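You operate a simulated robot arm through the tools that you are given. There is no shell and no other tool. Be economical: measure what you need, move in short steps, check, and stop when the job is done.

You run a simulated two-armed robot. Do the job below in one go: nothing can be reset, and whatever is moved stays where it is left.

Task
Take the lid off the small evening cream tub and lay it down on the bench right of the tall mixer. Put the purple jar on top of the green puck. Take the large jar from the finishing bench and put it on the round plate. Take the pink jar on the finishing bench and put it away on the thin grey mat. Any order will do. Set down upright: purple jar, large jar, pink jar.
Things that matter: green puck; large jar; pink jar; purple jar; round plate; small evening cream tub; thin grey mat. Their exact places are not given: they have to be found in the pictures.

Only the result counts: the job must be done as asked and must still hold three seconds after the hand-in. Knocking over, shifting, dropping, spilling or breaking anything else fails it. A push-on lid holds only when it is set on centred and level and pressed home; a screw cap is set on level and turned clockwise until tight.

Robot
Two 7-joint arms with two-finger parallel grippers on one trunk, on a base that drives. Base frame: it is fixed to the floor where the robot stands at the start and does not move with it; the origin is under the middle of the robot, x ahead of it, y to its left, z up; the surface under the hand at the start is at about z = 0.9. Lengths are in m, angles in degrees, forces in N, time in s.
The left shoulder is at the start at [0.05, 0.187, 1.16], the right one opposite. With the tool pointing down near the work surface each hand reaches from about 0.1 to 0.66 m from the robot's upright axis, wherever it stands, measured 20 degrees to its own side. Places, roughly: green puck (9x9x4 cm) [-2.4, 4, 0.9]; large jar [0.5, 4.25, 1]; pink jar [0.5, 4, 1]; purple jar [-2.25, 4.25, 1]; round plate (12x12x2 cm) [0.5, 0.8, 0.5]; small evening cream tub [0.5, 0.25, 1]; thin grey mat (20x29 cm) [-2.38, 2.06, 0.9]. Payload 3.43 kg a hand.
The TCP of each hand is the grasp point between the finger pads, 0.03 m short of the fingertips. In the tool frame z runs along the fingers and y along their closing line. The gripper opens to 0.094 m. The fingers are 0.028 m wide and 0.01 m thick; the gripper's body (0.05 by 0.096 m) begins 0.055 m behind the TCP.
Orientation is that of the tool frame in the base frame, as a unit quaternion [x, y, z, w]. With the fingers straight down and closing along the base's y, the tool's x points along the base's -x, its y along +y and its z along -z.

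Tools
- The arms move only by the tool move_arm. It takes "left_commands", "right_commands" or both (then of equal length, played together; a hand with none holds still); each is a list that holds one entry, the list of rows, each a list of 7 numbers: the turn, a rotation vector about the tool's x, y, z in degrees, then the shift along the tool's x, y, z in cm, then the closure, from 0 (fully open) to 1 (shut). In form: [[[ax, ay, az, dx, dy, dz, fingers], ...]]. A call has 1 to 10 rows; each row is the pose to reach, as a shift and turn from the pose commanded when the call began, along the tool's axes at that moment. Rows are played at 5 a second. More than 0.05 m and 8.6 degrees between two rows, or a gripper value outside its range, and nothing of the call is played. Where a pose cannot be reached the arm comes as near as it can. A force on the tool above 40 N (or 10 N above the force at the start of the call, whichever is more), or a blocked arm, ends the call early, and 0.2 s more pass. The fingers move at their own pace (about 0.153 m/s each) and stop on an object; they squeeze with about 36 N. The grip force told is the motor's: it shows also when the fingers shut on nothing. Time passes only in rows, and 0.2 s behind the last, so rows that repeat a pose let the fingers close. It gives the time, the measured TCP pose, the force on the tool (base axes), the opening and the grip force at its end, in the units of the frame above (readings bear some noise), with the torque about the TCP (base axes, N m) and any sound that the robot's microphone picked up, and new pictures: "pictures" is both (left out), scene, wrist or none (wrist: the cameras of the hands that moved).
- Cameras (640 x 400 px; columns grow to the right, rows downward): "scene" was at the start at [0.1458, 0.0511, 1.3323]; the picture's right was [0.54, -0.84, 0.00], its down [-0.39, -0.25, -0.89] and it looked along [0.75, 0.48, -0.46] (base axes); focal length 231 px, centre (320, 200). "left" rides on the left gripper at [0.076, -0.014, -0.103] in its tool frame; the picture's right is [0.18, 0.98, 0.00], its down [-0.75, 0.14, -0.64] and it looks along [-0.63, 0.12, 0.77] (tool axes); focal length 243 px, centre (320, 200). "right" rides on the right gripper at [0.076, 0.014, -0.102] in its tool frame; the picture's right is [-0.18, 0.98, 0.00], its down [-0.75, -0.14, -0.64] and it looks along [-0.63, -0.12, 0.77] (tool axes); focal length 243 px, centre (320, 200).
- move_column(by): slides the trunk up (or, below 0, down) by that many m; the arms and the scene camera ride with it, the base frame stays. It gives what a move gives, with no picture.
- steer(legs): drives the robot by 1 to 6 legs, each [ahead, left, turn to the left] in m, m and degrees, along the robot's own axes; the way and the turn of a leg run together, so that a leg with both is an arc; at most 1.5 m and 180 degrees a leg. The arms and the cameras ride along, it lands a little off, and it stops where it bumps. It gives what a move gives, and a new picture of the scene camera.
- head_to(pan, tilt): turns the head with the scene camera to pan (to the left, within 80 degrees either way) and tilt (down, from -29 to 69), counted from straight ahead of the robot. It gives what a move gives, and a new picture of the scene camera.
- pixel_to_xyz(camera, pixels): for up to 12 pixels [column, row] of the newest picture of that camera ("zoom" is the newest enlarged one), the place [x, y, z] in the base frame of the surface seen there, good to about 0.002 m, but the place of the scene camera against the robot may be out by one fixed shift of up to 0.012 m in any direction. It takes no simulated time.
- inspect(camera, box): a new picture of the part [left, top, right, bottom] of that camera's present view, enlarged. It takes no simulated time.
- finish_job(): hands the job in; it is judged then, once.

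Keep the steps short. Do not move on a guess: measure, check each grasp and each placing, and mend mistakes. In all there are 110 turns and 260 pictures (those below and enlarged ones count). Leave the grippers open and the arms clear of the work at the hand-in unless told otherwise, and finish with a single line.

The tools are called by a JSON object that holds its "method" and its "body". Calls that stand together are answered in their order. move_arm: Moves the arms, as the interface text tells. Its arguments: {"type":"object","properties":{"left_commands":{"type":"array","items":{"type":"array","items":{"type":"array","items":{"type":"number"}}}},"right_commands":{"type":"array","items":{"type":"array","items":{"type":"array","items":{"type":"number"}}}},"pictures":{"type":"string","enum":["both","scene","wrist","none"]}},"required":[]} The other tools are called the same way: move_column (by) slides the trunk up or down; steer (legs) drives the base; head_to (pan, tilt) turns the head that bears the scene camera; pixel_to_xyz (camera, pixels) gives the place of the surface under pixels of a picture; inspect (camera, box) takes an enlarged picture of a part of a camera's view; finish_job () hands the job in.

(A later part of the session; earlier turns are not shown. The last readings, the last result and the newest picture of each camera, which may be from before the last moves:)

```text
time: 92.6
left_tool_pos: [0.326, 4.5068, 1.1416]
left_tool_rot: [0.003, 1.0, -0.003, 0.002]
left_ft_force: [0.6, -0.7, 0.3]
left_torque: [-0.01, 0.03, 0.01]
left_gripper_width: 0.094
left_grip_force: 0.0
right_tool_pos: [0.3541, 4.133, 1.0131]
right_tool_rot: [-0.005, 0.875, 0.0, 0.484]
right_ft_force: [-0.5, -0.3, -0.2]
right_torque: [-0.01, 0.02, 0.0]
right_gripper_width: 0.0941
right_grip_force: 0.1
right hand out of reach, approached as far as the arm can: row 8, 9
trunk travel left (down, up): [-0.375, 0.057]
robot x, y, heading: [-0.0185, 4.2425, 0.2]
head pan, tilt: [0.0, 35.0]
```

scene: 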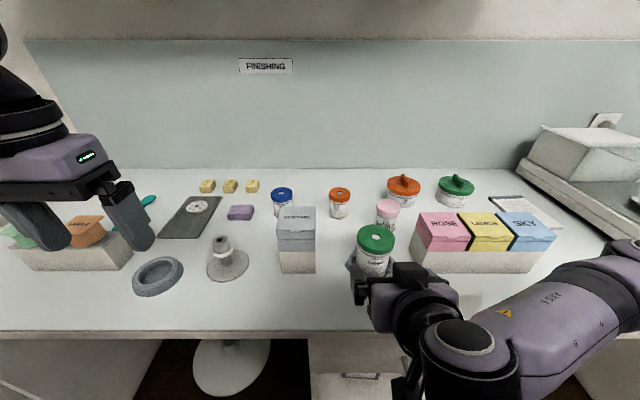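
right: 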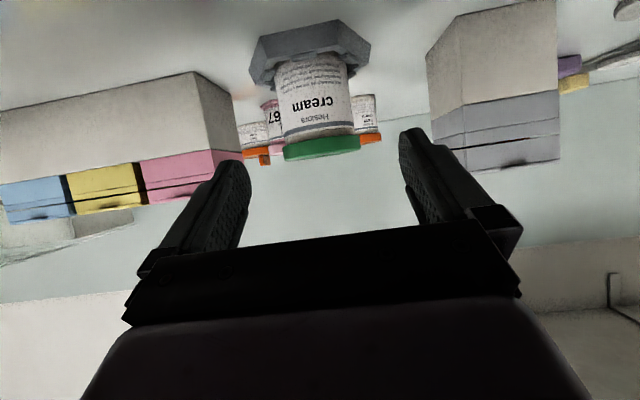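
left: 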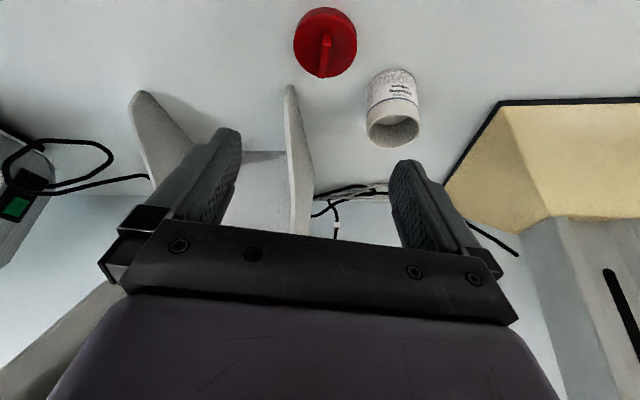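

Pre-grasp reached at 57.9°. I'll re-measure the jar from here.

{"method": "pixel_to_xyz", "body": {"camera": "right", "pixels": [[320, 138], [320, 143], [320, 154], [310, 62], [310, 55], [278, 100], [350, 100], [285, 150], [358, 143], [315, 100], [310, 75]]}}

```text
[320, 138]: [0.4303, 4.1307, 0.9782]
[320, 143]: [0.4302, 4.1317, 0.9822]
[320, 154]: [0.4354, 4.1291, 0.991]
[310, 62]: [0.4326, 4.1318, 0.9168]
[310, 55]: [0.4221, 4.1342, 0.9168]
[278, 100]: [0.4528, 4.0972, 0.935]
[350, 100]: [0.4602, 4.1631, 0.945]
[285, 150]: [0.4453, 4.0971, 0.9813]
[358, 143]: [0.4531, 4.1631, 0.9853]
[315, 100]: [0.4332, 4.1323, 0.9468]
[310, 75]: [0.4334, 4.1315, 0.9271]
```

Jar axis (0.466,4.130), free body z 0.917–0.976. I'll advance 11.6 cm along the tool.

{"method": "move_arm", "body": {"right_commands": [[[0, 0, 0, 0, -0.1, 3, 0], [0, 0, 0, -0.05, -0.2, 6, 0], [0, 0, 0, -0.1, -0.2, 9, 0], [0, 0, 0, -0.1, -0.2, 11.6, 0], [0, 0, 0, -0.1, -0.2, 11.6, 0]]]}}

{"method": "inspect", "body": {"camera": "scene", "box": [330, 210, 470, 310]}}

```text
time: 93.8
left_tool_pos: [0.325, 4.5065, 1.1401]
left_tool_rot: [0.002, 1.0, -0.004, 0.003]
left_ft_force: [-0.5, 0.4, -0.4]
left_torque: [0.03, 0.01, 0.0]
left_gripper_width: 0.0942
left_grip_force: 0.2
right_tool_pos: [0.4554, 4.1297, 0.9522]
right_tool_rot: [-0.005, 0.874, 0.0, 0.485]
right_ft_force: [0.2, -0.3, -0.4]
right_torque: [0.03, 0.03, 0.03]
right_gripper_width: 0.0939
right_grip_force: 0.0
trunk travel left (down, up): [-0.375, 0.057]
robot x, y, heading: [-0.0208, 4.243, -0.2]
head pan, tilt: [0.0, 35.0]
```

scene: 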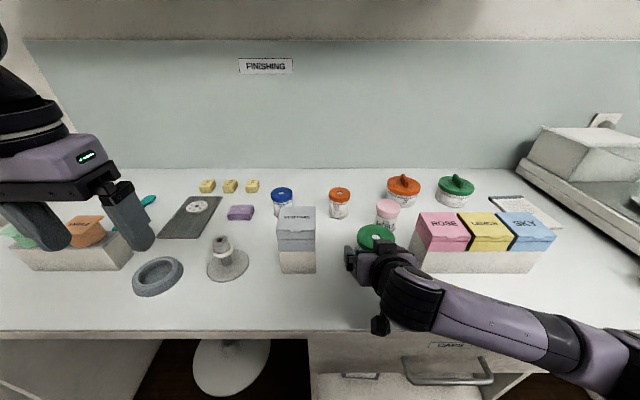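
right: 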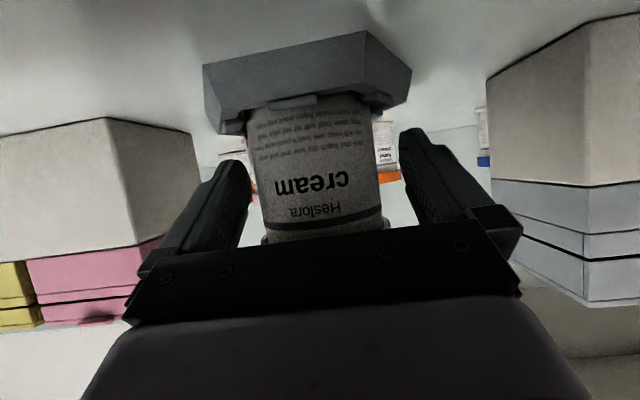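

```text
4.00 times, centred on (400, 260) of scene
```

zoom: 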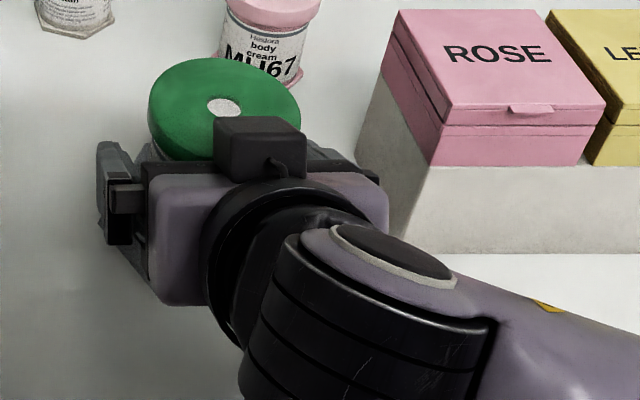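

The jar is between the fingers with no contact forces. Closing.

{"method": "move_arm", "body": {"right_commands": [[[0, 0, 0, 0, 0, 0, 0.3], [0, 0, 0, 0, 0, 0, 0.6], [0, 0, 0, 0, 0, 0, 1], [0, 0, 0, 0, 0, 0, 1]]], "pictures": "wrist"}}

{"method": "move_arm", "body": {"right_commands": [[[0, 0, 0, -0.42, 0, -0.27, 1], [0, 0, 0, -0.85, 0, -0.53, 1], [0, 0, 0, -1.7, 0, -1.06, 1], [0, 0, 0, -2.5, 0, -1.6, 1]]]}}

```text
time: 94.8
left_tool_pos: [0.3258, 4.5064, 1.142]
left_tool_rot: [0.003, 1.0, -0.003, 0.002]
left_ft_force: [-0.4, -0.3, 0.1]
left_torque: [-0.02, -0.02, -0.01]
left_gripper_width: 0.0939
left_grip_force: 0.1
right_tool_pos: [0.455, 4.1294, 0.9538]
right_tool_rot: [-0.005, 0.874, 0.0, 0.485]
right_ft_force: [0.5, -0.4, -0.5]
right_torque: [0.08, -0.05, -0.04]
right_gripper_width: 0.0712
right_grip_force: 35.7
trunk travel left (down, up): [-0.375, 0.057]
robot x, y, heading: [-0.0189, 4.2409, 0.1]
head pan, tilt: [0.0, 35.0]
```

right: 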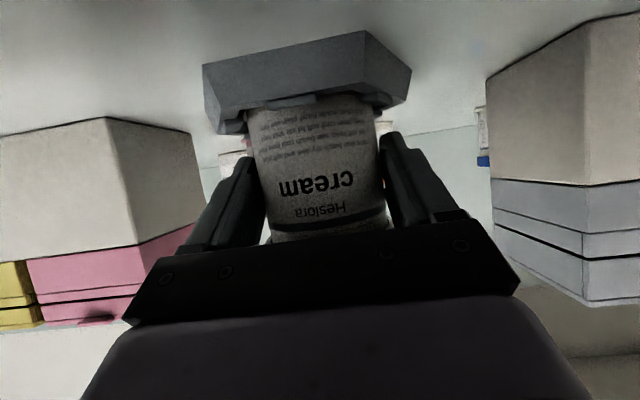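

```text
time: 95.8
left_tool_pos: [0.3257, 4.5072, 1.1405]
left_tool_rot: [0.003, 1.0, -0.003, 0.002]
left_ft_force: [-0.3, -1.5, -0.2]
left_torque: [0.03, 0.0, 0.02]
left_gripper_width: 0.0937
left_grip_force: 0.2
right_tool_pos: [0.4533, 4.131, 0.9817]
right_tool_rot: [-0.005, 0.875, 0.0, 0.485]
right_ft_force: [0.0, -0.3, -1.1]
right_torque: [0.03, 0.01, -0.01]
right_gripper_width: 0.0713
right_grip_force: 36.3
trunk travel left (down, up): [-0.375, 0.057]
robot x, y, heading: [-0.0232, 4.2421, -0.0]
head pan, tilt: [0.0, 35.0]
```

scene: 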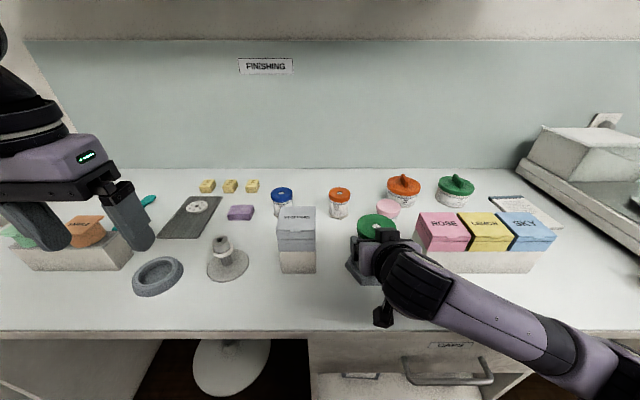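
right: 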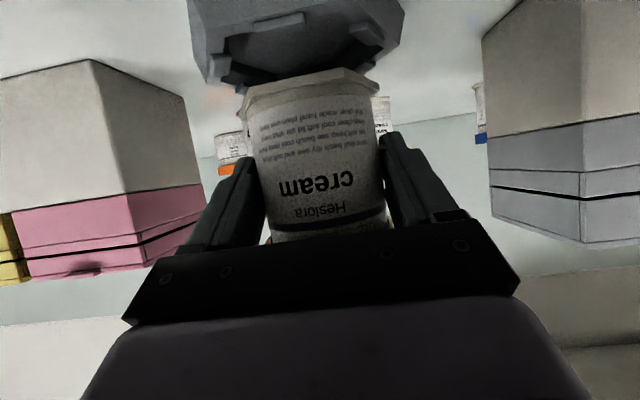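

The jar is out of the tray and the grip is firm. I'll measure the jar's foot relative to the hand.

{"method": "pixel_to_xyz", "body": {"camera": "right", "pixels": [[310, 76], [310, 80], [310, 88], [310, 110], [310, 160], [340, 72], [250, 90], [300, 60], [300, 20]]}}

{"method": "move_arm", "body": {"right_commands": [[[0, 0, 0, -3, 0, -2, 1], [0, 0, 0, -5, 0, -4.5, 1], [0, 0, 0, -6, 0, -8, 1], [0, 0, 0, -6, 0, -11, 1], [0, 0, 0, -6, 0, -14, 1]]], "pictures": "scene"}}

```text
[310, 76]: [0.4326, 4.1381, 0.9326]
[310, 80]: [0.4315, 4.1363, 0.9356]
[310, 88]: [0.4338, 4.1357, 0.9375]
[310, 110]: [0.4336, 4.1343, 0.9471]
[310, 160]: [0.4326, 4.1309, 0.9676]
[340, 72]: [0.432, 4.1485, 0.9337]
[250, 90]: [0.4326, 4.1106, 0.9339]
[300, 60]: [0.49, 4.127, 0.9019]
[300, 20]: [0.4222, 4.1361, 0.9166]
```

```text
time: 97.0
left_tool_pos: [0.325, 4.5079, 1.1414]
left_tool_rot: [0.002, 1.0, -0.003, 0.003]
left_ft_force: [-0.1, 0.4, 0.2]
left_torque: [-0.03, -0.01, -0.02]
left_gripper_width: 0.0941
left_grip_force: 0.0
right_tool_pos: [0.3644, 4.1305, 1.1051]
right_tool_rot: [-0.005, 0.875, -0.002, 0.483]
right_ft_force: [-0.8, 0.0, -0.3]
right_torque: [-0.02, 0.02, -0.02]
right_gripper_width: 0.0708
right_grip_force: 36.1
trunk travel left (down, up): [-0.375, 0.057]
robot x, y, heading: [-0.0201, 4.2445, -0.1]
head pan, tilt: [0.0, 35.0]
```

scene: 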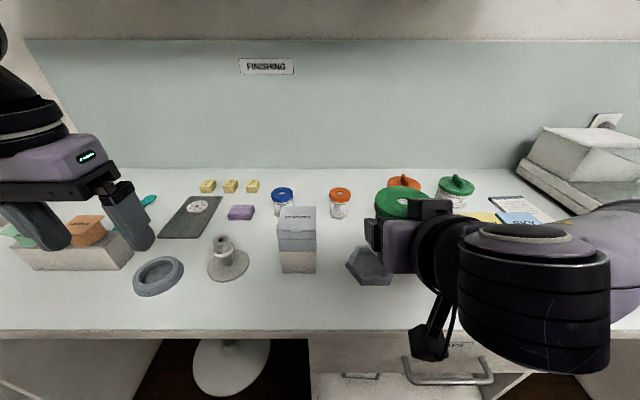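

The jar is held, its foot 5.0 cm below the TCP. Next I'll back off, shift right and come in again so the left hand can take the pink jar.

{"method": "steer", "body": {"legs": [[-0.2, 0, 0], [0, -0.32, 0], [0.22, 0, 0]]}}

{"method": "inspect", "body": {"camera": "left", "box": [0, 0, 640, 400]}}

```text
time: 102.9
left_tool_pos: [0.3448, 4.1822, 1.1417]
left_tool_rot: [0.006, 1.0, -0.004, 0.002]
left_ft_force: [0.2, -0.7, -0.3]
left_torque: [0.02, -0.04, -0.04]
left_gripper_width: 0.0938
left_grip_force: 0.0
right_tool_pos: [0.3821, 3.805, 1.1052]
right_tool_rot: [-0.003, 0.875, -0.001, 0.484]
right_ft_force: [0.7, 0.5, -0.8]
right_torque: [-0.02, 0.02, 0.01]
right_gripper_width: 0.0713
right_grip_force: 35.7
trunk travel left (down, up): [-0.375, 0.057]
robot x, y, heading: [-0.0028, 3.9241, -0.3]
head pan, tilt: [0.0, 35.0]
```

scene: 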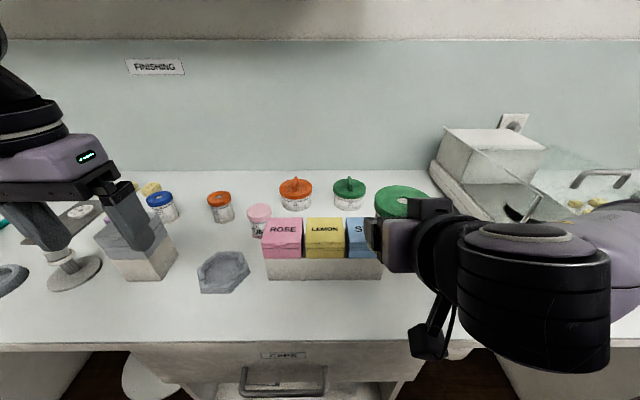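

```text
1.00 times, centred on (320, 200) of left (not enlarged: the box is as wide or as high as the picture)
```

zoom: 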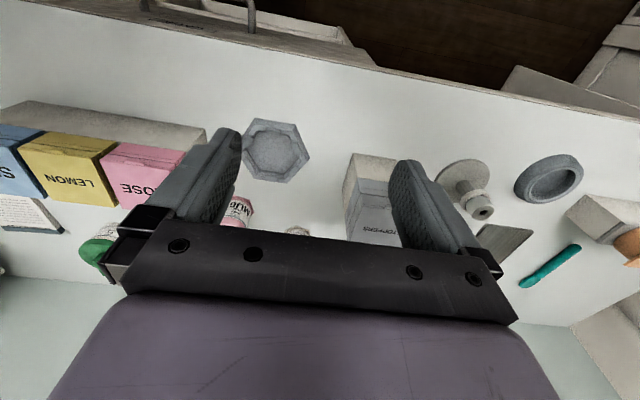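

I'll move the left hand toward the pink jar at z≈1.08, fingertips above all the neighbours.

{"method": "move_arm", "body": {"left_commands": [[[0, 0, 0, -2, -2, 2, 0], [0, 0, 0, -5, -4, 4, 0], [0, 0, 0, -8, -6, 6, 0], [0, 0, 0, -11, -8, 6, 0], [0, 0, 0, -14, -10, 6, 0], [0, 0, 0, -14, -10, 6, 0]]], "pictures": "wrist"}}

```text
time: 104.3
left_tool_pos: [0.4736, 4.0932, 1.081]
left_tool_rot: [0.005, 1.0, -0.003, 0.003]
left_ft_force: [0.9, 0.2, -0.3]
left_torque: [-0.01, 0.0, -0.05]
left_gripper_width: 0.094
left_grip_force: 0.1
left hand out of reach, approached as far as the arm can: row 5, 6
right_tool_pos: [0.3803, 3.8067, 1.1062]
right_tool_rot: [-0.002, 0.874, -0.002, 0.485]
right_ft_force: [0.2, 0.6, 0.3]
right_torque: [0.0, 0.03, -0.03]
right_gripper_width: 0.0709
right_grip_force: 36.3
trunk travel left (down, up): [-0.375, 0.057]
robot x, y, heading: [-0.0021, 3.9213, -0.4]
head pan, tilt: [0.0, 35.0]
```

left: 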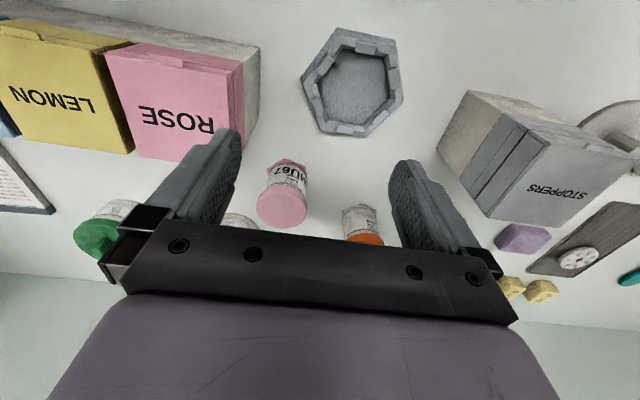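

Vertical reach is limited again, so I'll use the forward tilt. First I'll measure the pink jar.

{"method": "inspect", "body": {"camera": "left", "box": [245, 150, 325, 235]}}

{"method": "pixel_to_xyz", "body": {"camera": "left", "pixels": [[282, 208], [260, 207], [306, 207], [283, 192], [283, 224], [286, 180], [288, 164], [283, 187], [235, 155], [240, 225]]}}

```text
4.71 times, centred on (285, 192) of left
```

zoom: 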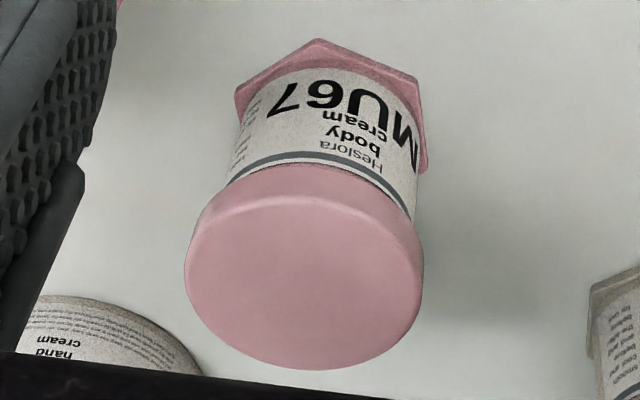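

```text
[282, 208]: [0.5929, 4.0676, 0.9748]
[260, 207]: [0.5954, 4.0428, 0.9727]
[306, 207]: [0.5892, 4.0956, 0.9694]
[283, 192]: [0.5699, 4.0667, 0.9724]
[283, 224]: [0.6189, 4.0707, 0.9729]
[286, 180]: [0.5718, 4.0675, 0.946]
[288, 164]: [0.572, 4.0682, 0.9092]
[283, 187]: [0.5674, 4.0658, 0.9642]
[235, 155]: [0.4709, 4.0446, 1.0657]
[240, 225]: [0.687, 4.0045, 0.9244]
```

{"method": "pixel_to_xyz", "body": {"camera": "left", "pixels": [[240, 70], [243, 100], [200, 155], [160, 152], [238, 60], [130, 90]]}}

```text
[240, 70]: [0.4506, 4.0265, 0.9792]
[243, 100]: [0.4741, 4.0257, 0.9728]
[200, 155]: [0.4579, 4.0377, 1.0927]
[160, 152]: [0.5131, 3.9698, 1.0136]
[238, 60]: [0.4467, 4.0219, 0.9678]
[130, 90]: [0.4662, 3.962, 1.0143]
```

Pink lid centre (0.593,4.068), z 0.955–0.974; the ROSE box ends at y 4.026. I'll yaw 12°, then tilt 24° and move above the jar.

{"method": "move_arm", "body": {"left_commands": [[[0, 0, 6, 0, 0, 0, 0], [0, 0, 12, 0, 0, 0, 0]]], "pictures": "none"}}

{"method": "move_arm", "body": {"left_commands": [[[0, -8, 0, 0, 0, 0, 0], [0, -16, 0, 0, 0, 0, 0], [0, -24, 0, -2, 0, 0, 0], [0, -24, 0, -5, 0, 0, 0], [0, -24, 0, -8, 0, 0, 0], [0, -24, 0, -10.3, 0, 1.5, 0], [0, -24, 0, -10.3, 0, 2.1, 0]]], "pictures": "wrist"}}

```text
time: 104.9
left_tool_pos: [0.4732, 4.094, 1.0825]
left_tool_rot: [0.111, 0.994, -0.003, 0.004]
left_ft_force: [0.0, 0.1, -0.9]
left_torque: [0.02, 0.01, -0.01]
left_gripper_width: 0.0942
left_grip_force: 0.1
right_tool_pos: [0.3821, 3.8052, 1.107]
right_tool_rot: [-0.003, 0.874, -0.001, 0.486]
right_ft_force: [-0.8, -0.2, -0.4]
right_torque: [-0.04, 0.03, -0.01]
right_gripper_width: 0.0711
right_grip_force: 36.5
trunk travel left (down, up): [-0.375, 0.057]
robot x, y, heading: [-0.0045, 3.9229, -0.4]
head pan, tilt: [0.0, 35.0]
```

```text
time: 106.5
left_tool_pos: [0.5596, 4.085, 1.0668]
left_tool_rot: [0.107, 0.971, -0.027, 0.21]
left_ft_force: [-0.4, -0.5, 0.4]
left_torque: [0.04, 0.02, -0.01]
left_gripper_width: 0.094
left_grip_force: 0.0
left hand out of reach, approached as far as the arm can: row 6, 7
right_tool_pos: [0.3809, 3.8064, 1.1043]
right_tool_rot: [-0.002, 0.874, -0.002, 0.485]
right_ft_force: [-0.4, 0.7, -0.2]
right_torque: [-0.01, 0.02, 0.0]
right_gripper_width: 0.0712
right_grip_force: 36.0
trunk travel left (down, up): [-0.375, 0.057]
robot x, y, heading: [-0.0025, 3.9205, -0.4]
head pan, tilt: [0.0, 35.0]
```

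left: 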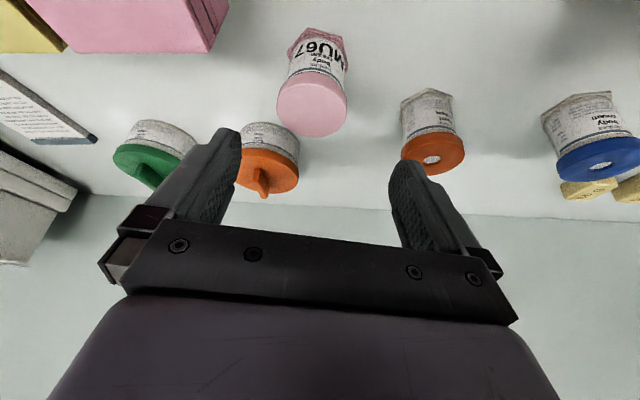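

Slightly short. I'll creep the base 2.5 cm ahead and 1.5 cm right.

{"method": "steer", "body": {"legs": [[0.025, -0.015, 0]]}}

{"method": "inspect", "body": {"camera": "left", "box": [0, 0, 640, 400]}}

```text
time: 107.3
left_tool_pos: [0.5837, 4.069, 1.0661]
left_tool_rot: [0.108, 0.971, -0.027, 0.209]
left_ft_force: [0.8, -0.3, -0.1]
left_torque: [0.04, -0.01, 0.0]
left_gripper_width: 0.094
left_grip_force: 0.0
right_tool_pos: [0.4074, 3.7907, 1.1056]
right_tool_rot: [-0.001, 0.875, -0.003, 0.484]
right_ft_force: [-0.5, 0.6, -0.8]
right_torque: [0.0, 0.02, 0.01]
right_gripper_width: 0.0714
right_grip_force: 35.3
trunk travel left (down, up): [-0.375, 0.057]
robot x, y, heading: [0.021, 3.9052, -0.3]
head pan, tilt: [0.0, 35.0]
```

scene: 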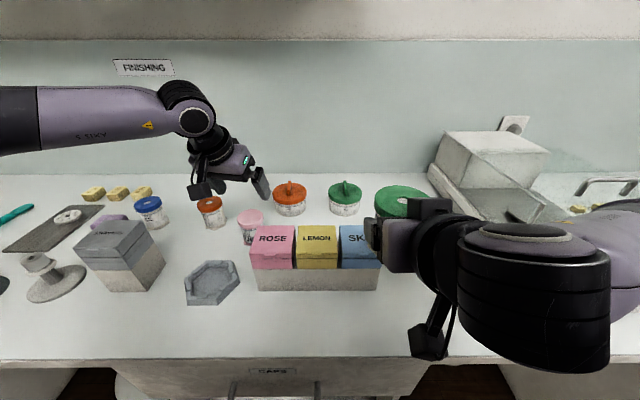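

```text
1.00 times, centred on (320, 200) of left (not enlarged: the box is as wide or as high as the picture)
```

zoom: 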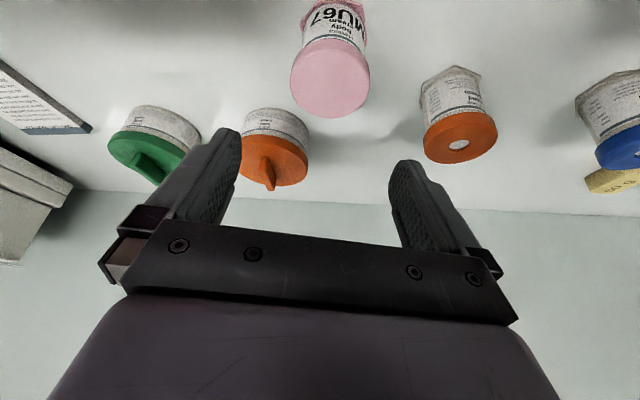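

{"method": "pixel_to_xyz", "body": {"camera": "zoom", "pixels": [[330, 80], [293, 80], [368, 80], [332, 116], [332, 45], [332, 28]]}}

{"method": "move_arm", "body": {"left_commands": [[[0, 0, 0, 0.9, 0, 2.2, 0], [0, 0, 0, 1.8, 0, 4.5, 0], [0, 0, 0, 2.8, 0, 6.8, 0], [0, 0, 0, 3.6, 0, 9.0, 0], [0, 0, 0, 3.6, 0, 9.0, 0]]]}}

```text
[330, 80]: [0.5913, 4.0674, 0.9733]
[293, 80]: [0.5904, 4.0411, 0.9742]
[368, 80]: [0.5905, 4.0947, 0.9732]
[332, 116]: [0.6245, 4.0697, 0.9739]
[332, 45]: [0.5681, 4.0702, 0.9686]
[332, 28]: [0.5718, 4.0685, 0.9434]
```

```text
time: 108.5
left_tool_pos: [0.5729, 4.0847, 0.9778]
left_tool_rot: [0.108, 0.971, -0.026, 0.21]
left_ft_force: [0.5, -0.1, 0.2]
left_torque: [0.0, -0.02, 0.01]
left_gripper_width: 0.0938
left_grip_force: 0.1
left hand out of reach, approached as far as the arm can: row 2, 3, 4, 5
right_tool_pos: [0.4065, 3.7906, 1.1055]
right_tool_rot: [-0.002, 0.875, -0.002, 0.485]
right_ft_force: [-0.6, -0.1, -0.4]
right_torque: [-0.02, 0.03, -0.03]
right_gripper_width: 0.0712
right_grip_force: 35.6
trunk travel left (down, up): [-0.375, 0.057]
robot x, y, heading: [0.024, 3.9076, -0.7]
head pan, tilt: [0.0, 35.0]
```

scene: 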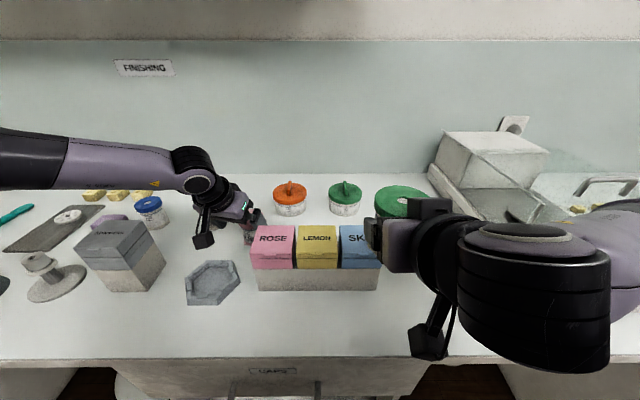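
left: 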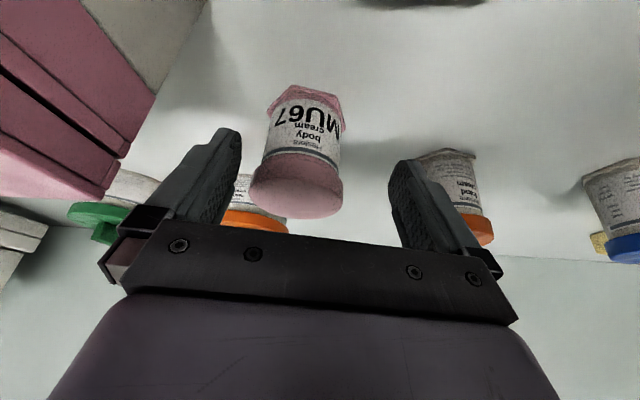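

The hand is 1.5 cm left and short. I'll lift 6 cm, move the base 5 cm right and descend again.

{"method": "move_arm", "body": {"left_commands": [[[0, 0, 0, -1.2, 0, -2.7, 0], [0, 0, 0, -2.5, 0, -5.5, 0], [0, 0, 0, -3.2, 0, -7, 0]]], "pictures": "none"}}

{"method": "steer", "body": {"legs": [[0, -0.06, 0]]}}

{"method": "move_arm", "body": {"left_commands": [[[0, 0, 0, -0.8, 1.0, 0, 0], [0, 0, 0, -1.6, 2.2, 0, 0], [0, 0, 0, -1.6, 3.4, 0, 0], [0, 0, 0, -1.6, 4.2, 0, 0], [0, 0, 0, -1.6, 4.2, 0, 0]]], "pictures": "wrist"}}

```text
time: 109.3
left_tool_pos: [0.5728, 4.0854, 1.0557]
left_tool_rot: [0.107, 0.971, -0.026, 0.21]
left_ft_force: [-0.6, 0.1, 0.2]
left_torque: [0.02, 0.01, 0.02]
left_gripper_width: 0.094
left_grip_force: 0.0
right_tool_pos: [0.4071, 3.791, 1.1051]
right_tool_rot: [-0.002, 0.875, -0.002, 0.485]
right_ft_force: [-0.5, -0.2, -0.5]
right_torque: [0.0, -0.03, -0.01]
right_gripper_width: 0.0712
right_grip_force: 36.2
trunk travel left (down, up): [-0.375, 0.057]
robot x, y, heading: [0.0241, 3.9045, -0.3]
head pan, tilt: [0.0, 35.0]
```

```text
time: 110.6
left_tool_pos: [0.5732, 4.0262, 1.0526]
left_tool_rot: [0.108, 0.971, -0.026, 0.21]
left_ft_force: [0.1, -0.6, 0.2]
left_torque: [0.04, -0.02, 0.01]
left_gripper_width: 0.0942
left_grip_force: 0.0
right_tool_pos: [0.4066, 3.7303, 1.1054]
right_tool_rot: [-0.002, 0.875, -0.002, 0.485]
right_ft_force: [0.3, -0.7, -0.8]
right_torque: [-0.01, 0.01, -0.04]
right_gripper_width: 0.0709
right_grip_force: 36.1
trunk travel left (down, up): [-0.375, 0.057]
robot x, y, heading: [0.0235, 3.8434, -0.5]
head pan, tilt: [0.0, 35.0]
```

scene: 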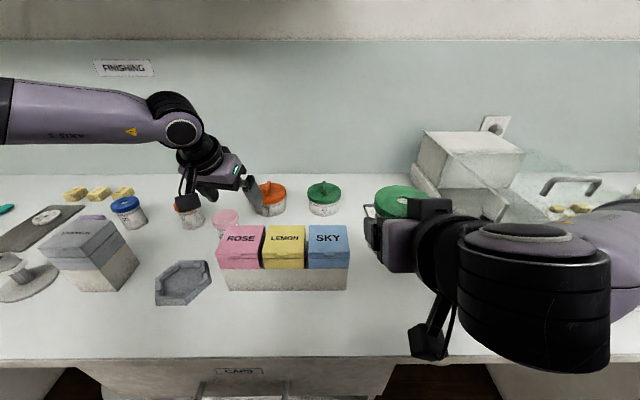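

```text
time: 111.8
left_tool_pos: [0.5945, 4.064, 1.0616]
left_tool_rot: [0.107, 0.971, -0.026, 0.21]
left_ft_force: [0.0, 0.3, -0.1]
left_torque: [-0.06, 0.0, 0.01]
left_gripper_width: 0.094
left_grip_force: 0.1
right_tool_pos: [0.4061, 3.7297, 1.1056]
right_tool_rot: [-0.001, 0.875, -0.002, 0.484]
right_ft_force: [0.1, 0.2, -0.4]
right_torque: [0.01, 0.01, -0.01]
right_gripper_width: 0.0711
right_grip_force: 36.0
trunk travel left (down, up): [-0.375, 0.057]
robot x, y, heading: [0.0231, 3.8468, -0.3]
head pan, tilt: [0.0, 35.0]
```

left: 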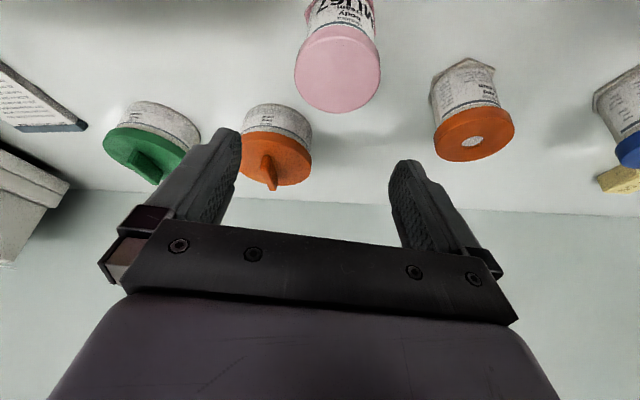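

Now well placed. Descending around the pink jar.

{"method": "move_arm", "body": {"left_commands": [[[0, 0, 0, 1.1, 0.1, 2, 0], [0, 0, 0, 2.3, 0.2, 4.1, 0], [0, 0, 0, 3.4, 0.3, 6.1, 0], [0, 0, 0, 4.56, 0.33, 8.16, 0], [0, 0, 0, 4.56, 0.33, 8.16, 0]]], "pictures": "wrist"}}

```text
time: 113.0
left_tool_pos: [0.588, 4.0679, 0.9685]
left_tool_rot: [0.107, 0.972, -0.026, 0.21]
left_ft_force: [-0.1, -1.0, 0.3]
left_torque: [0.02, -0.01, 0.03]
left_gripper_width: 0.0941
left_grip_force: 0.1
right_tool_pos: [0.4056, 3.7297, 1.1049]
right_tool_rot: [-0.002, 0.875, -0.001, 0.485]
right_ft_force: [-0.4, 0.7, 0.4]
right_torque: [0.02, -0.01, 0.01]
right_gripper_width: 0.071
right_grip_force: 36.0
trunk travel left (down, up): [-0.375, 0.057]
robot x, y, heading: [0.0197, 3.8443, -0.4]
head pan, tilt: [0.0, 35.0]
```

left: 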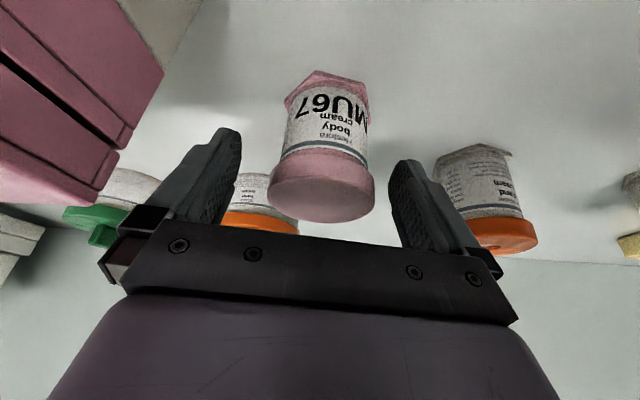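

The jar is centred between the fingers. I'll close, then lift 2 cm.

{"method": "move_arm", "body": {"left_commands": [[[0, 0, 0, 0, 0, 0, 0.3], [0, 0, 0, 0, 0, 0, 0.6], [0, 0, 0, 0, 0, 0, 1], [0, 0, 0, 0, 0, 0, 1], [0, 0, 0, -0.4, 0, -0.9, 1], [0, 0, 0, -0.8, 0, -1.8, 1]]], "pictures": "wrist"}}

```text
time: 114.4
left_tool_pos: [0.5873, 4.0673, 0.9872]
left_tool_rot: [0.108, 0.971, -0.027, 0.21]
left_ft_force: [-0.9, -0.2, -1.1]
left_torque: [0.0, -0.02, -0.04]
left_gripper_width: 0.0628
left_grip_force: 35.7
right_tool_pos: [0.4064, 3.7305, 1.1048]
right_tool_rot: [-0.003, 0.875, -0.001, 0.485]
right_ft_force: [-0.3, 0.6, -0.3]
right_torque: [-0.01, 0.03, 0.0]
right_gripper_width: 0.0708
right_grip_force: 36.2
trunk travel left (down, up): [-0.375, 0.057]
robot x, y, heading: [0.0242, 3.8469, -0.6]
head pan, tilt: [0.0, 35.0]
```

left: 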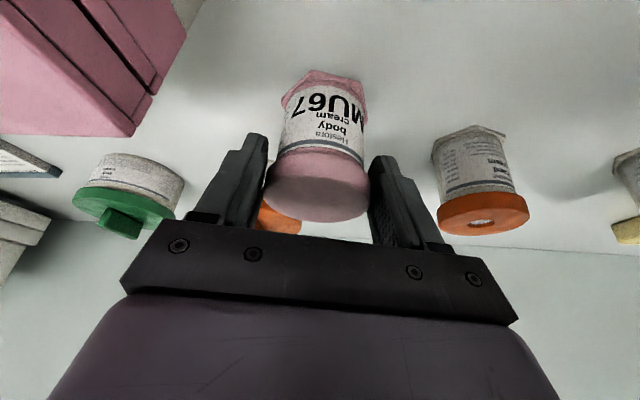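

Pink jar is held and lifted. I'll raise it well clear.

{"method": "move_arm", "body": {"left_commands": [[[0, 0, 0, -1.6, 0, -3.6, 1], [0, 0, 0, -3.3, 0, -7.3, 1], [0, 0, 0, -4.5, 0, -10, 1], [0, 0, 0, -2, 0, -11.5, 1], [0, 0, 0, 1, 0, -13, 1], [0, 0, 0, 4, 0, -14.5, 1]]], "pictures": "wrist"}}

{"method": "steer", "body": {"legs": [[-0.4, 0, 0]]}}

```text
time: 115.8
left_tool_pos: [0.492, 4.0905, 1.1032]
left_tool_rot: [0.107, 0.971, -0.026, 0.21]
left_ft_force: [0.2, -0.1, -1.4]
left_torque: [-0.04, 0.01, -0.01]
left_gripper_width: 0.0631
left_grip_force: 35.8
right_tool_pos: [0.4048, 3.7312, 1.1058]
right_tool_rot: [-0.003, 0.874, -0.001, 0.486]
right_ft_force: [0.3, -0.7, -0.6]
right_torque: [0.01, 0.06, -0.01]
right_gripper_width: 0.071
right_grip_force: 36.3
trunk travel left (down, up): [-0.375, 0.057]
robot x, y, heading: [0.0201, 3.8443, -0.1]
head pan, tilt: [0.0, 35.0]
```

left: 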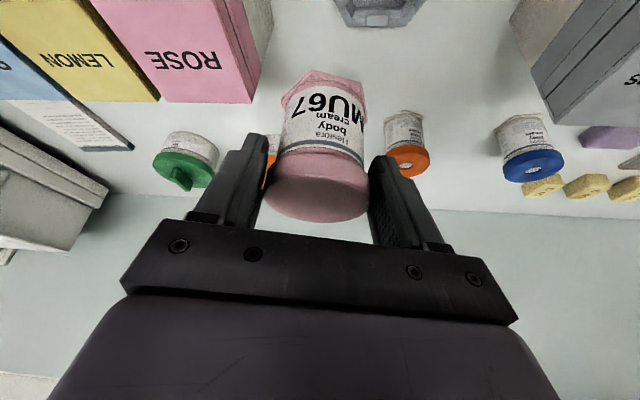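

```text
time: 118.3
left_tool_pos: [0.0885, 4.0948, 1.103]
left_tool_rot: [0.105, 0.972, -0.026, 0.21]
left_ft_force: [-0.9, 0.1, -0.7]
left_torque: [0.0, 0.01, 0.02]
left_gripper_width: 0.0627
left_grip_force: 35.8
right_tool_pos: [0.0049, 3.7342, 1.1058]
right_tool_rot: [-0.004, 0.874, -0.001, 0.485]
right_ft_force: [0.3, -0.3, -0.4]
right_torque: [0.0, -0.01, 0.02]
right_gripper_width: 0.071
right_grip_force: 36.1
trunk travel left (down, up): [-0.375, 0.057]
robot x, y, heading: [-0.3807, 3.8433, -0.1]
head pan, tilt: [0.0, 35.0]
```

scene: 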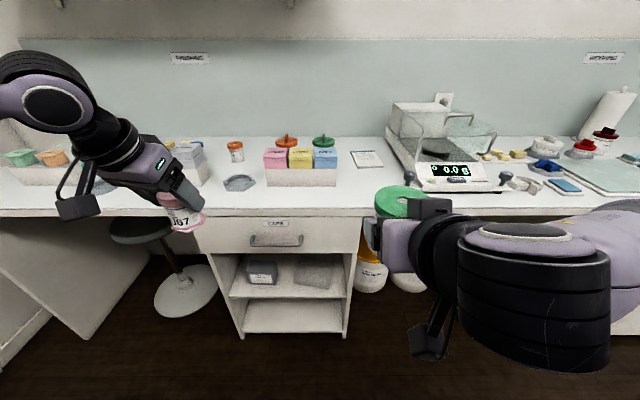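

Both jars are held. I'll tuck the left hand in, keeping the jar upright, and then drive back to the shelf with the plate.

{"method": "move_arm", "body": {"left_commands": [[[0, 0, 0, 3.4, 0.1, -2.6, 1], [0, 0, 0, 6.8, 0.3, -5.2, 1], [0, 0, 0, 10, 0.4, -7.8, 1], [0, 0, 0, 13.4, 0.6, -10.4, 1], [0, 0, 0, 16.8, 0.7, -12.9, 1]]], "pictures": "none"}}

{"method": "steer", "body": {"legs": [[0, -1.2, 0], [0, -1.2, 0], [0, -0.57, 0]]}}

```text
time: 119.5
left_tool_pos: [-0.1108, 4.1489, 1.15]
left_tool_rot: [0.106, 0.972, -0.027, 0.209]
left_ft_force: [-0.2, -0.1, -1.2]
left_torque: [0.02, 0.05, 0.01]
left_gripper_width: 0.0627
left_grip_force: 35.9
right_tool_pos: [0.0037, 3.7346, 1.1056]
right_tool_rot: [-0.004, 0.874, -0.001, 0.485]
right_ft_force: [-0.5, 0.1, -0.1]
right_torque: [-0.02, -0.03, -0.01]
right_gripper_width: 0.0713
right_grip_force: 36.1
trunk travel left (down, up): [-0.375, 0.057]
robot x, y, heading: [-0.3817, 3.8479, -0.3]
head pan, tilt: [0.0, 35.0]
```

```text
time: 145.8
left_tool_pos: [-0.1963, 1.1612, 1.1509]
left_tool_rot: [0.121, 0.97, -0.029, 0.209]
left_ft_force: [-0.7, 0.6, -1.3]
left_torque: [-0.01, 0.02, 0.02]
left_gripper_width: 0.0625
left_grip_force: 36.0
right_tool_pos: [-0.0945, 0.7425, 1.1048]
right_tool_rot: [0.01, 0.875, -0.008, 0.485]
right_ft_force: [0.2, 0.5, -0.3]
right_torque: [0.0, 0.02, -0.01]
right_gripper_width: 0.0708
right_grip_force: 36.0
trunk travel left (down, up): [-0.375, 0.057]
robot x, y, heading: [-0.4778, 0.8671, -2.1]
head pan, tilt: [0.0, 35.0]
```

scene: 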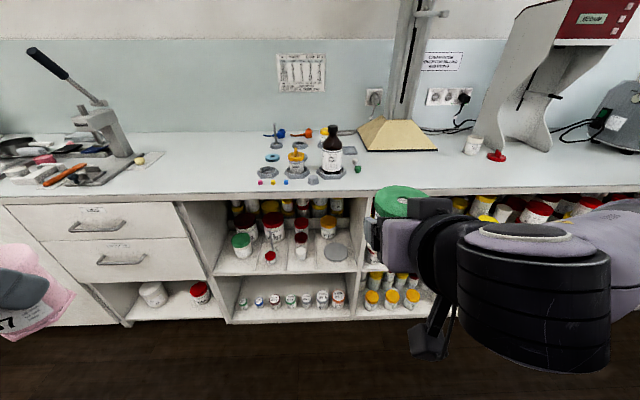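

I'm at the shelf. In the free space I'll straighten the heading, lower the trunk and tuck the left hand further.

{"method": "steer", "body": {"legs": [[0, 0, 2.1]]}}

{"method": "move_column", "body": {"by": -0.37}}

{"method": "move_arm", "body": {"left_commands": [[[0, 0, 0, 1.2, 0.8, -2, 1], [0, 0, 0, 2.4, 1.6, -4, 1], [0, 0, 0, 3.6, 2.4, -6, 1], [0, 0, 0, 4.8, 3.2, -8, 1], [0, 0, 0, 4.8, 3.2, -9, 1]]], "right_commands": [[[0, 0, 0, 3.4, 0, 2.1, 1], [0, 0, 0, 6.8, 0, 4.2, 1], [0, 0, 0, 10.2, 0, 6.3, 1], [0, 0, 0, 13.6, 0, 8.5, 1], [0, 0, 0, 16, 0, 10, 1]]], "pictures": "scene"}}

```text
time: 146.6
left_tool_pos: [-0.2074, 1.1715, 1.1511]
left_tool_rot: [0.103, 0.972, -0.025, 0.21]
left_ft_force: [0.3, 0.4, -0.5]
left_torque: [0.0, 0.0, 0.0]
left_gripper_width: 0.0627
left_grip_force: 36.4
right_tool_pos: [-0.0905, 0.7576, 1.1063]
right_tool_rot: [-0.006, 0.874, 0.0, 0.485]
right_ft_force: [-0.4, 0.3, -0.7]
right_torque: [0.02, 0.04, -0.01]
right_gripper_width: 0.071
right_grip_force: 36.1
trunk travel left (down, up): [-0.375, 0.057]
robot x, y, heading: [-0.4788, 0.8689, 0.5]
head pan, tilt: [0.0, 35.0]
```

scene: 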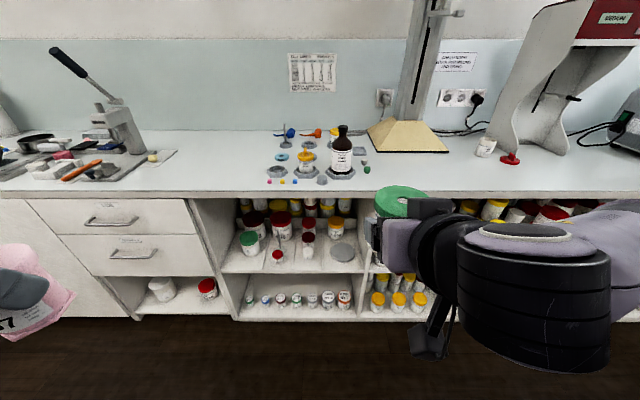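

```text
time: 150.2
left_tool_pos: [-0.2082, 1.17, 0.782]
left_tool_rot: [0.103, 0.972, -0.026, 0.21]
left_ft_force: [-0.3, -0.6, -1.5]
left_torque: [0.01, 0.01, 0.01]
left_gripper_width: 0.0626
left_grip_force: 36.1
right_tool_pos: [-0.092, 0.7563, 0.7365]
right_tool_rot: [-0.006, 0.875, 0.001, 0.484]
right_ft_force: [-0.5, -0.4, -0.3]
right_torque: [0.02, 0.02, 0.0]
right_gripper_width: 0.0712
right_grip_force: 35.8
trunk travel left (down, up): [-0.005, 0.427]
robot x, y, heading: [-0.4759, 0.8685, 0.1]
head pan, tilt: [0.0, 35.0]
```

```text
time: 151.4
left_tool_pos: [-0.2628, 1.2064, 0.8276]
left_tool_rot: [0.115, 0.971, -0.026, 0.209]
left_ft_force: [-0.1, -0.1, -0.5]
left_torque: [0.0, 0.05, -0.01]
left_gripper_width: 0.0626
left_grip_force: 35.7
left hand out of reach, approached as far as the arm can: row 4, 5
right_tool_pos: [-0.0901, 0.7542, 0.5472]
right_tool_rot: [-0.006, 0.874, -0.001, 0.485]
right_ft_force: [-0.1, 0.5, -0.7]
right_torque: [0.0, -0.02, 0.03]
right_gripper_width: 0.071
right_grip_force: 36.0
trunk travel left (down, up): [-0.005, 0.427]
robot x, y, heading: [-0.4736, 0.869, 0.1]
head pan, tilt: [0.0, 35.0]
```

scene: 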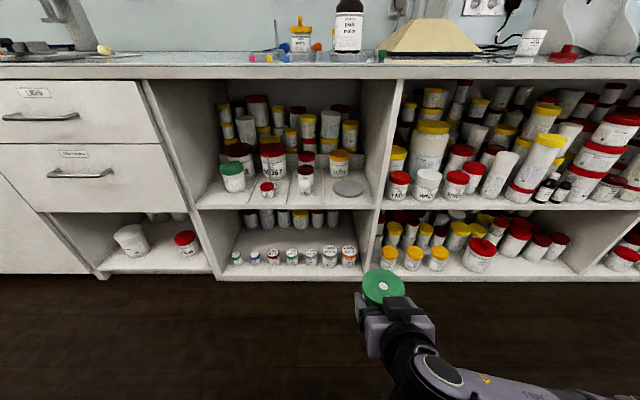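

I'll measure the plate and the held jar's lid with the same camera to cancel its offset.

{"method": "inspect", "body": {"camera": "scene", "box": [290, 130, 410, 230]}}

{"method": "pixel_to_xyz", "body": {"camera": "scene", "pixels": [[348, 187], [334, 187], [363, 187], [348, 180], [348, 195], [348, 207], [365, 278], [405, 282], [383, 271], [378, 303], [378, 278], [338, 160]]}}

```text
4.00 times, centred on (350, 180) of scene
```

zoom: 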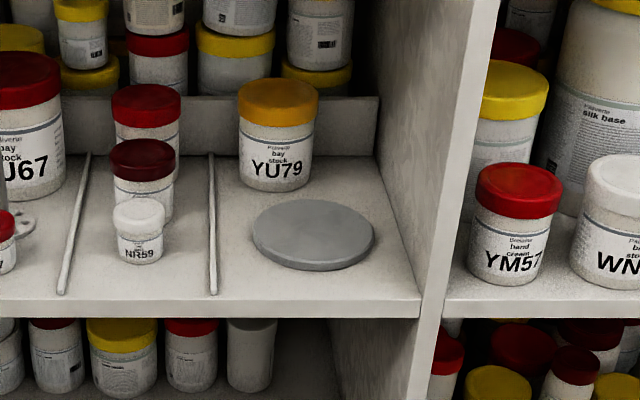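

```text
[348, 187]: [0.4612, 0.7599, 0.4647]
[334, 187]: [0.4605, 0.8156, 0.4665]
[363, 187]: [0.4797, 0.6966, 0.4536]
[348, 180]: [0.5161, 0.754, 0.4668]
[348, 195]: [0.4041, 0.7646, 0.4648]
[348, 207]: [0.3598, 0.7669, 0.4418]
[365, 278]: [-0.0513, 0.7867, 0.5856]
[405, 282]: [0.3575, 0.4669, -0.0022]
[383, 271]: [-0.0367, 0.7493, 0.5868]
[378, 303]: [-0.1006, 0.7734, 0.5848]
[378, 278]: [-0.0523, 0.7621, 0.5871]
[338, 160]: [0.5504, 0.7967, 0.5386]
```

Corrected for camera offset, the plate's centre is about (0.452,0.758). I'll drive ahead 0.46 m at this height: jar foot 0.497, plate 0.465.

{"method": "steer", "body": {"legs": [[0.45, 0.008, 0]]}}

{"method": "inspect", "body": {"camera": "right", "box": [0, 0, 640, 400]}}

```text
time: 154.1
left_tool_pos: [0.1879, 1.2141, 0.8269]
left_tool_rot: [0.116, 0.971, -0.026, 0.209]
left_ft_force: [-0.1, 0.3, -0.7]
left_torque: [0.01, 0.01, 0.03]
left_gripper_width: 0.0624
left_grip_force: 36.3
right_tool_pos: [0.3595, 0.7614, 0.5467]
right_tool_rot: [-0.005, 0.874, 0.001, 0.485]
right_ft_force: [0.2, 0.8, -0.2]
right_torque: [-0.03, 0.0, 0.02]
right_gripper_width: 0.0711
right_grip_force: 36.1
trunk travel left (down, up): [-0.005, 0.427]
robot x, y, heading: [-0.0253, 0.8747, -0.1]
head pan, tilt: [0.0, 35.0]
```

scene: 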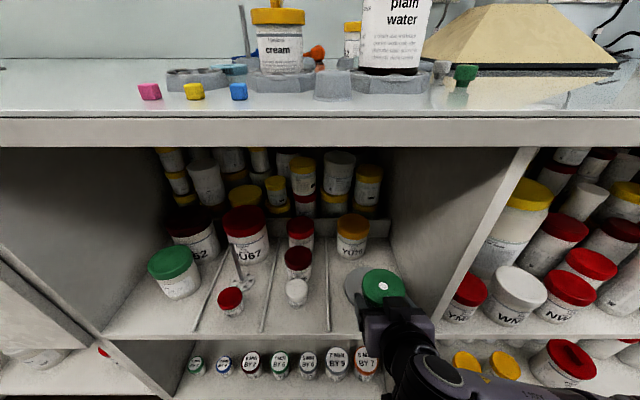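

```text
1.00 times, centred on (320, 200) of right (not enlarged: the box is as wide or as high as the picture)
```

zoom: 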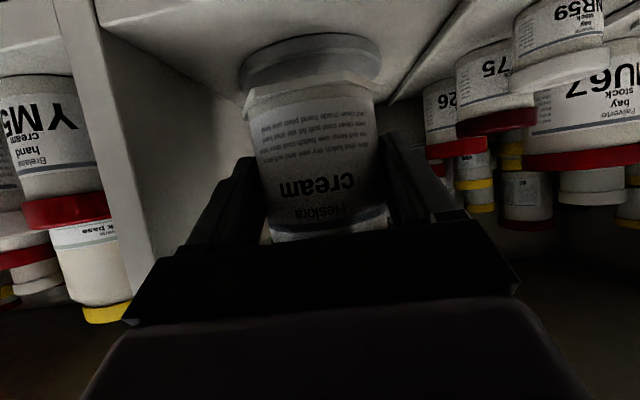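

{"method": "pixel_to_xyz", "body": {"camera": "right", "pixels": [[300, 50], [305, 42], [245, 75], [375, 62], [255, 60], [360, 50], [150, 100], [310, 82], [250, 98]]}}

{"method": "inspect", "body": {"camera": "right", "box": [210, 10, 410, 130]}}

```text
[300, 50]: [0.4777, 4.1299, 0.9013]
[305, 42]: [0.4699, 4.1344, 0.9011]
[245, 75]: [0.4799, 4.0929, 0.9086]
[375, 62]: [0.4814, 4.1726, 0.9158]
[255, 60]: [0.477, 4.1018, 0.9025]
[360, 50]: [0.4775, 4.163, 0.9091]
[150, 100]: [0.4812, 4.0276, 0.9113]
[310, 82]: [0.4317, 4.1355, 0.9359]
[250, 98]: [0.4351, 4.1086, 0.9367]
```

```text
3.20 times, centred on (310, 70) of right
```

zoom: 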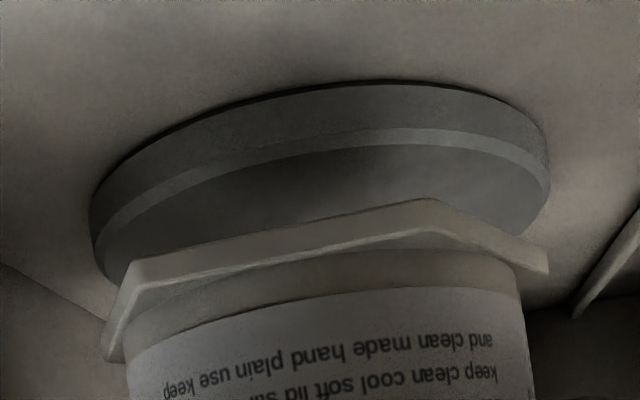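

{"method": "pixel_to_xyz", "body": {"camera": "zoom", "pixels": [[320, 150], [98, 250], [545, 185], [120, 200], [520, 160], [300, 85], [320, 165], [300, 235], [380, 130], [20, 240], [600, 290]]}}

```text
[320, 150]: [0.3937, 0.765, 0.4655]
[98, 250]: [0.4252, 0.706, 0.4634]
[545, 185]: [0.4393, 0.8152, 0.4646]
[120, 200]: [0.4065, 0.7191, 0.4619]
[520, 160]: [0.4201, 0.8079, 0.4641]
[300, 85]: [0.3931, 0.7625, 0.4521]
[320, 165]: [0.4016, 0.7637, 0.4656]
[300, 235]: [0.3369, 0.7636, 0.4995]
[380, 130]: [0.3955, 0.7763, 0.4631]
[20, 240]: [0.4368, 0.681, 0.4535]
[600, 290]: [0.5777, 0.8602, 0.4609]
```

The wrist camera gives the plate centre at (0.453,0.761), top 0.4655. I'll move the jar forward 8 cm at this height.

{"method": "move_arm", "body": {"right_commands": [[[0, 0, 0, -1.05, 0, 1.7, 1], [0, 0, 0, -2.1, 0, 3.4, 1], [0, 0, 0, -3.2, 0, 5.1, 1], [0, 0, 0, -4.25, 0, 6.8, 1], [0, 0, 0, -4.25, 0, 6.8, 1]]]}}

```text
time: 155.3
left_tool_pos: [0.1884, 1.2151, 0.827]
left_tool_rot: [0.116, 0.971, -0.025, 0.208]
left_ft_force: [-0.6, 0.7, -0.6]
left_torque: [0.02, 0.01, 0.0]
left_gripper_width: 0.0623
left_grip_force: 35.7
right_tool_pos: [0.4401, 0.7635, 0.547]
right_tool_rot: [-0.004, 0.875, -0.002, 0.485]
right_ft_force: [-0.1, 0.0, -0.4]
right_torque: [-0.01, 0.03, 0.01]
right_gripper_width: 0.0712
right_grip_force: 36.3
trunk travel left (down, up): [-0.005, 0.427]
robot x, y, heading: [-0.028, 0.8735, -0.2]
head pan, tilt: [0.0, 35.0]
```

scene: 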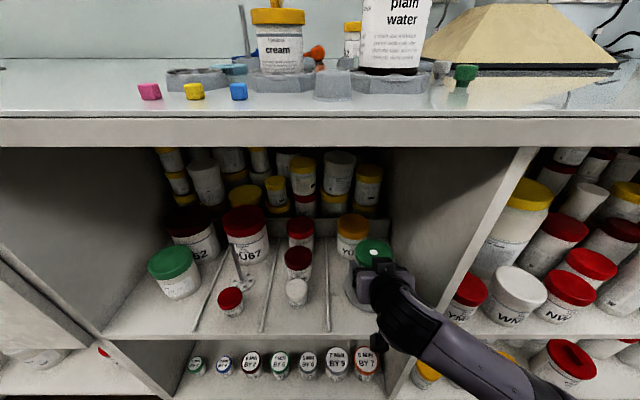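
right: 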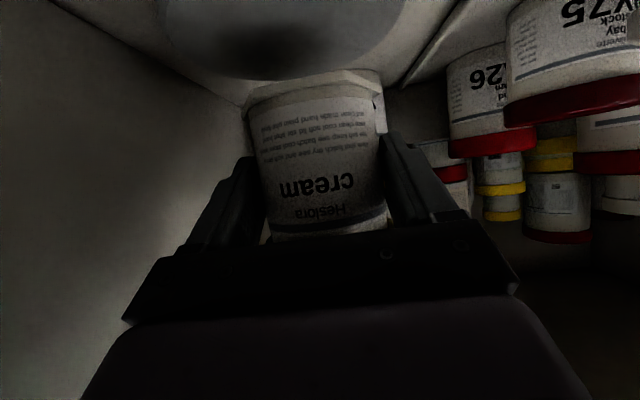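

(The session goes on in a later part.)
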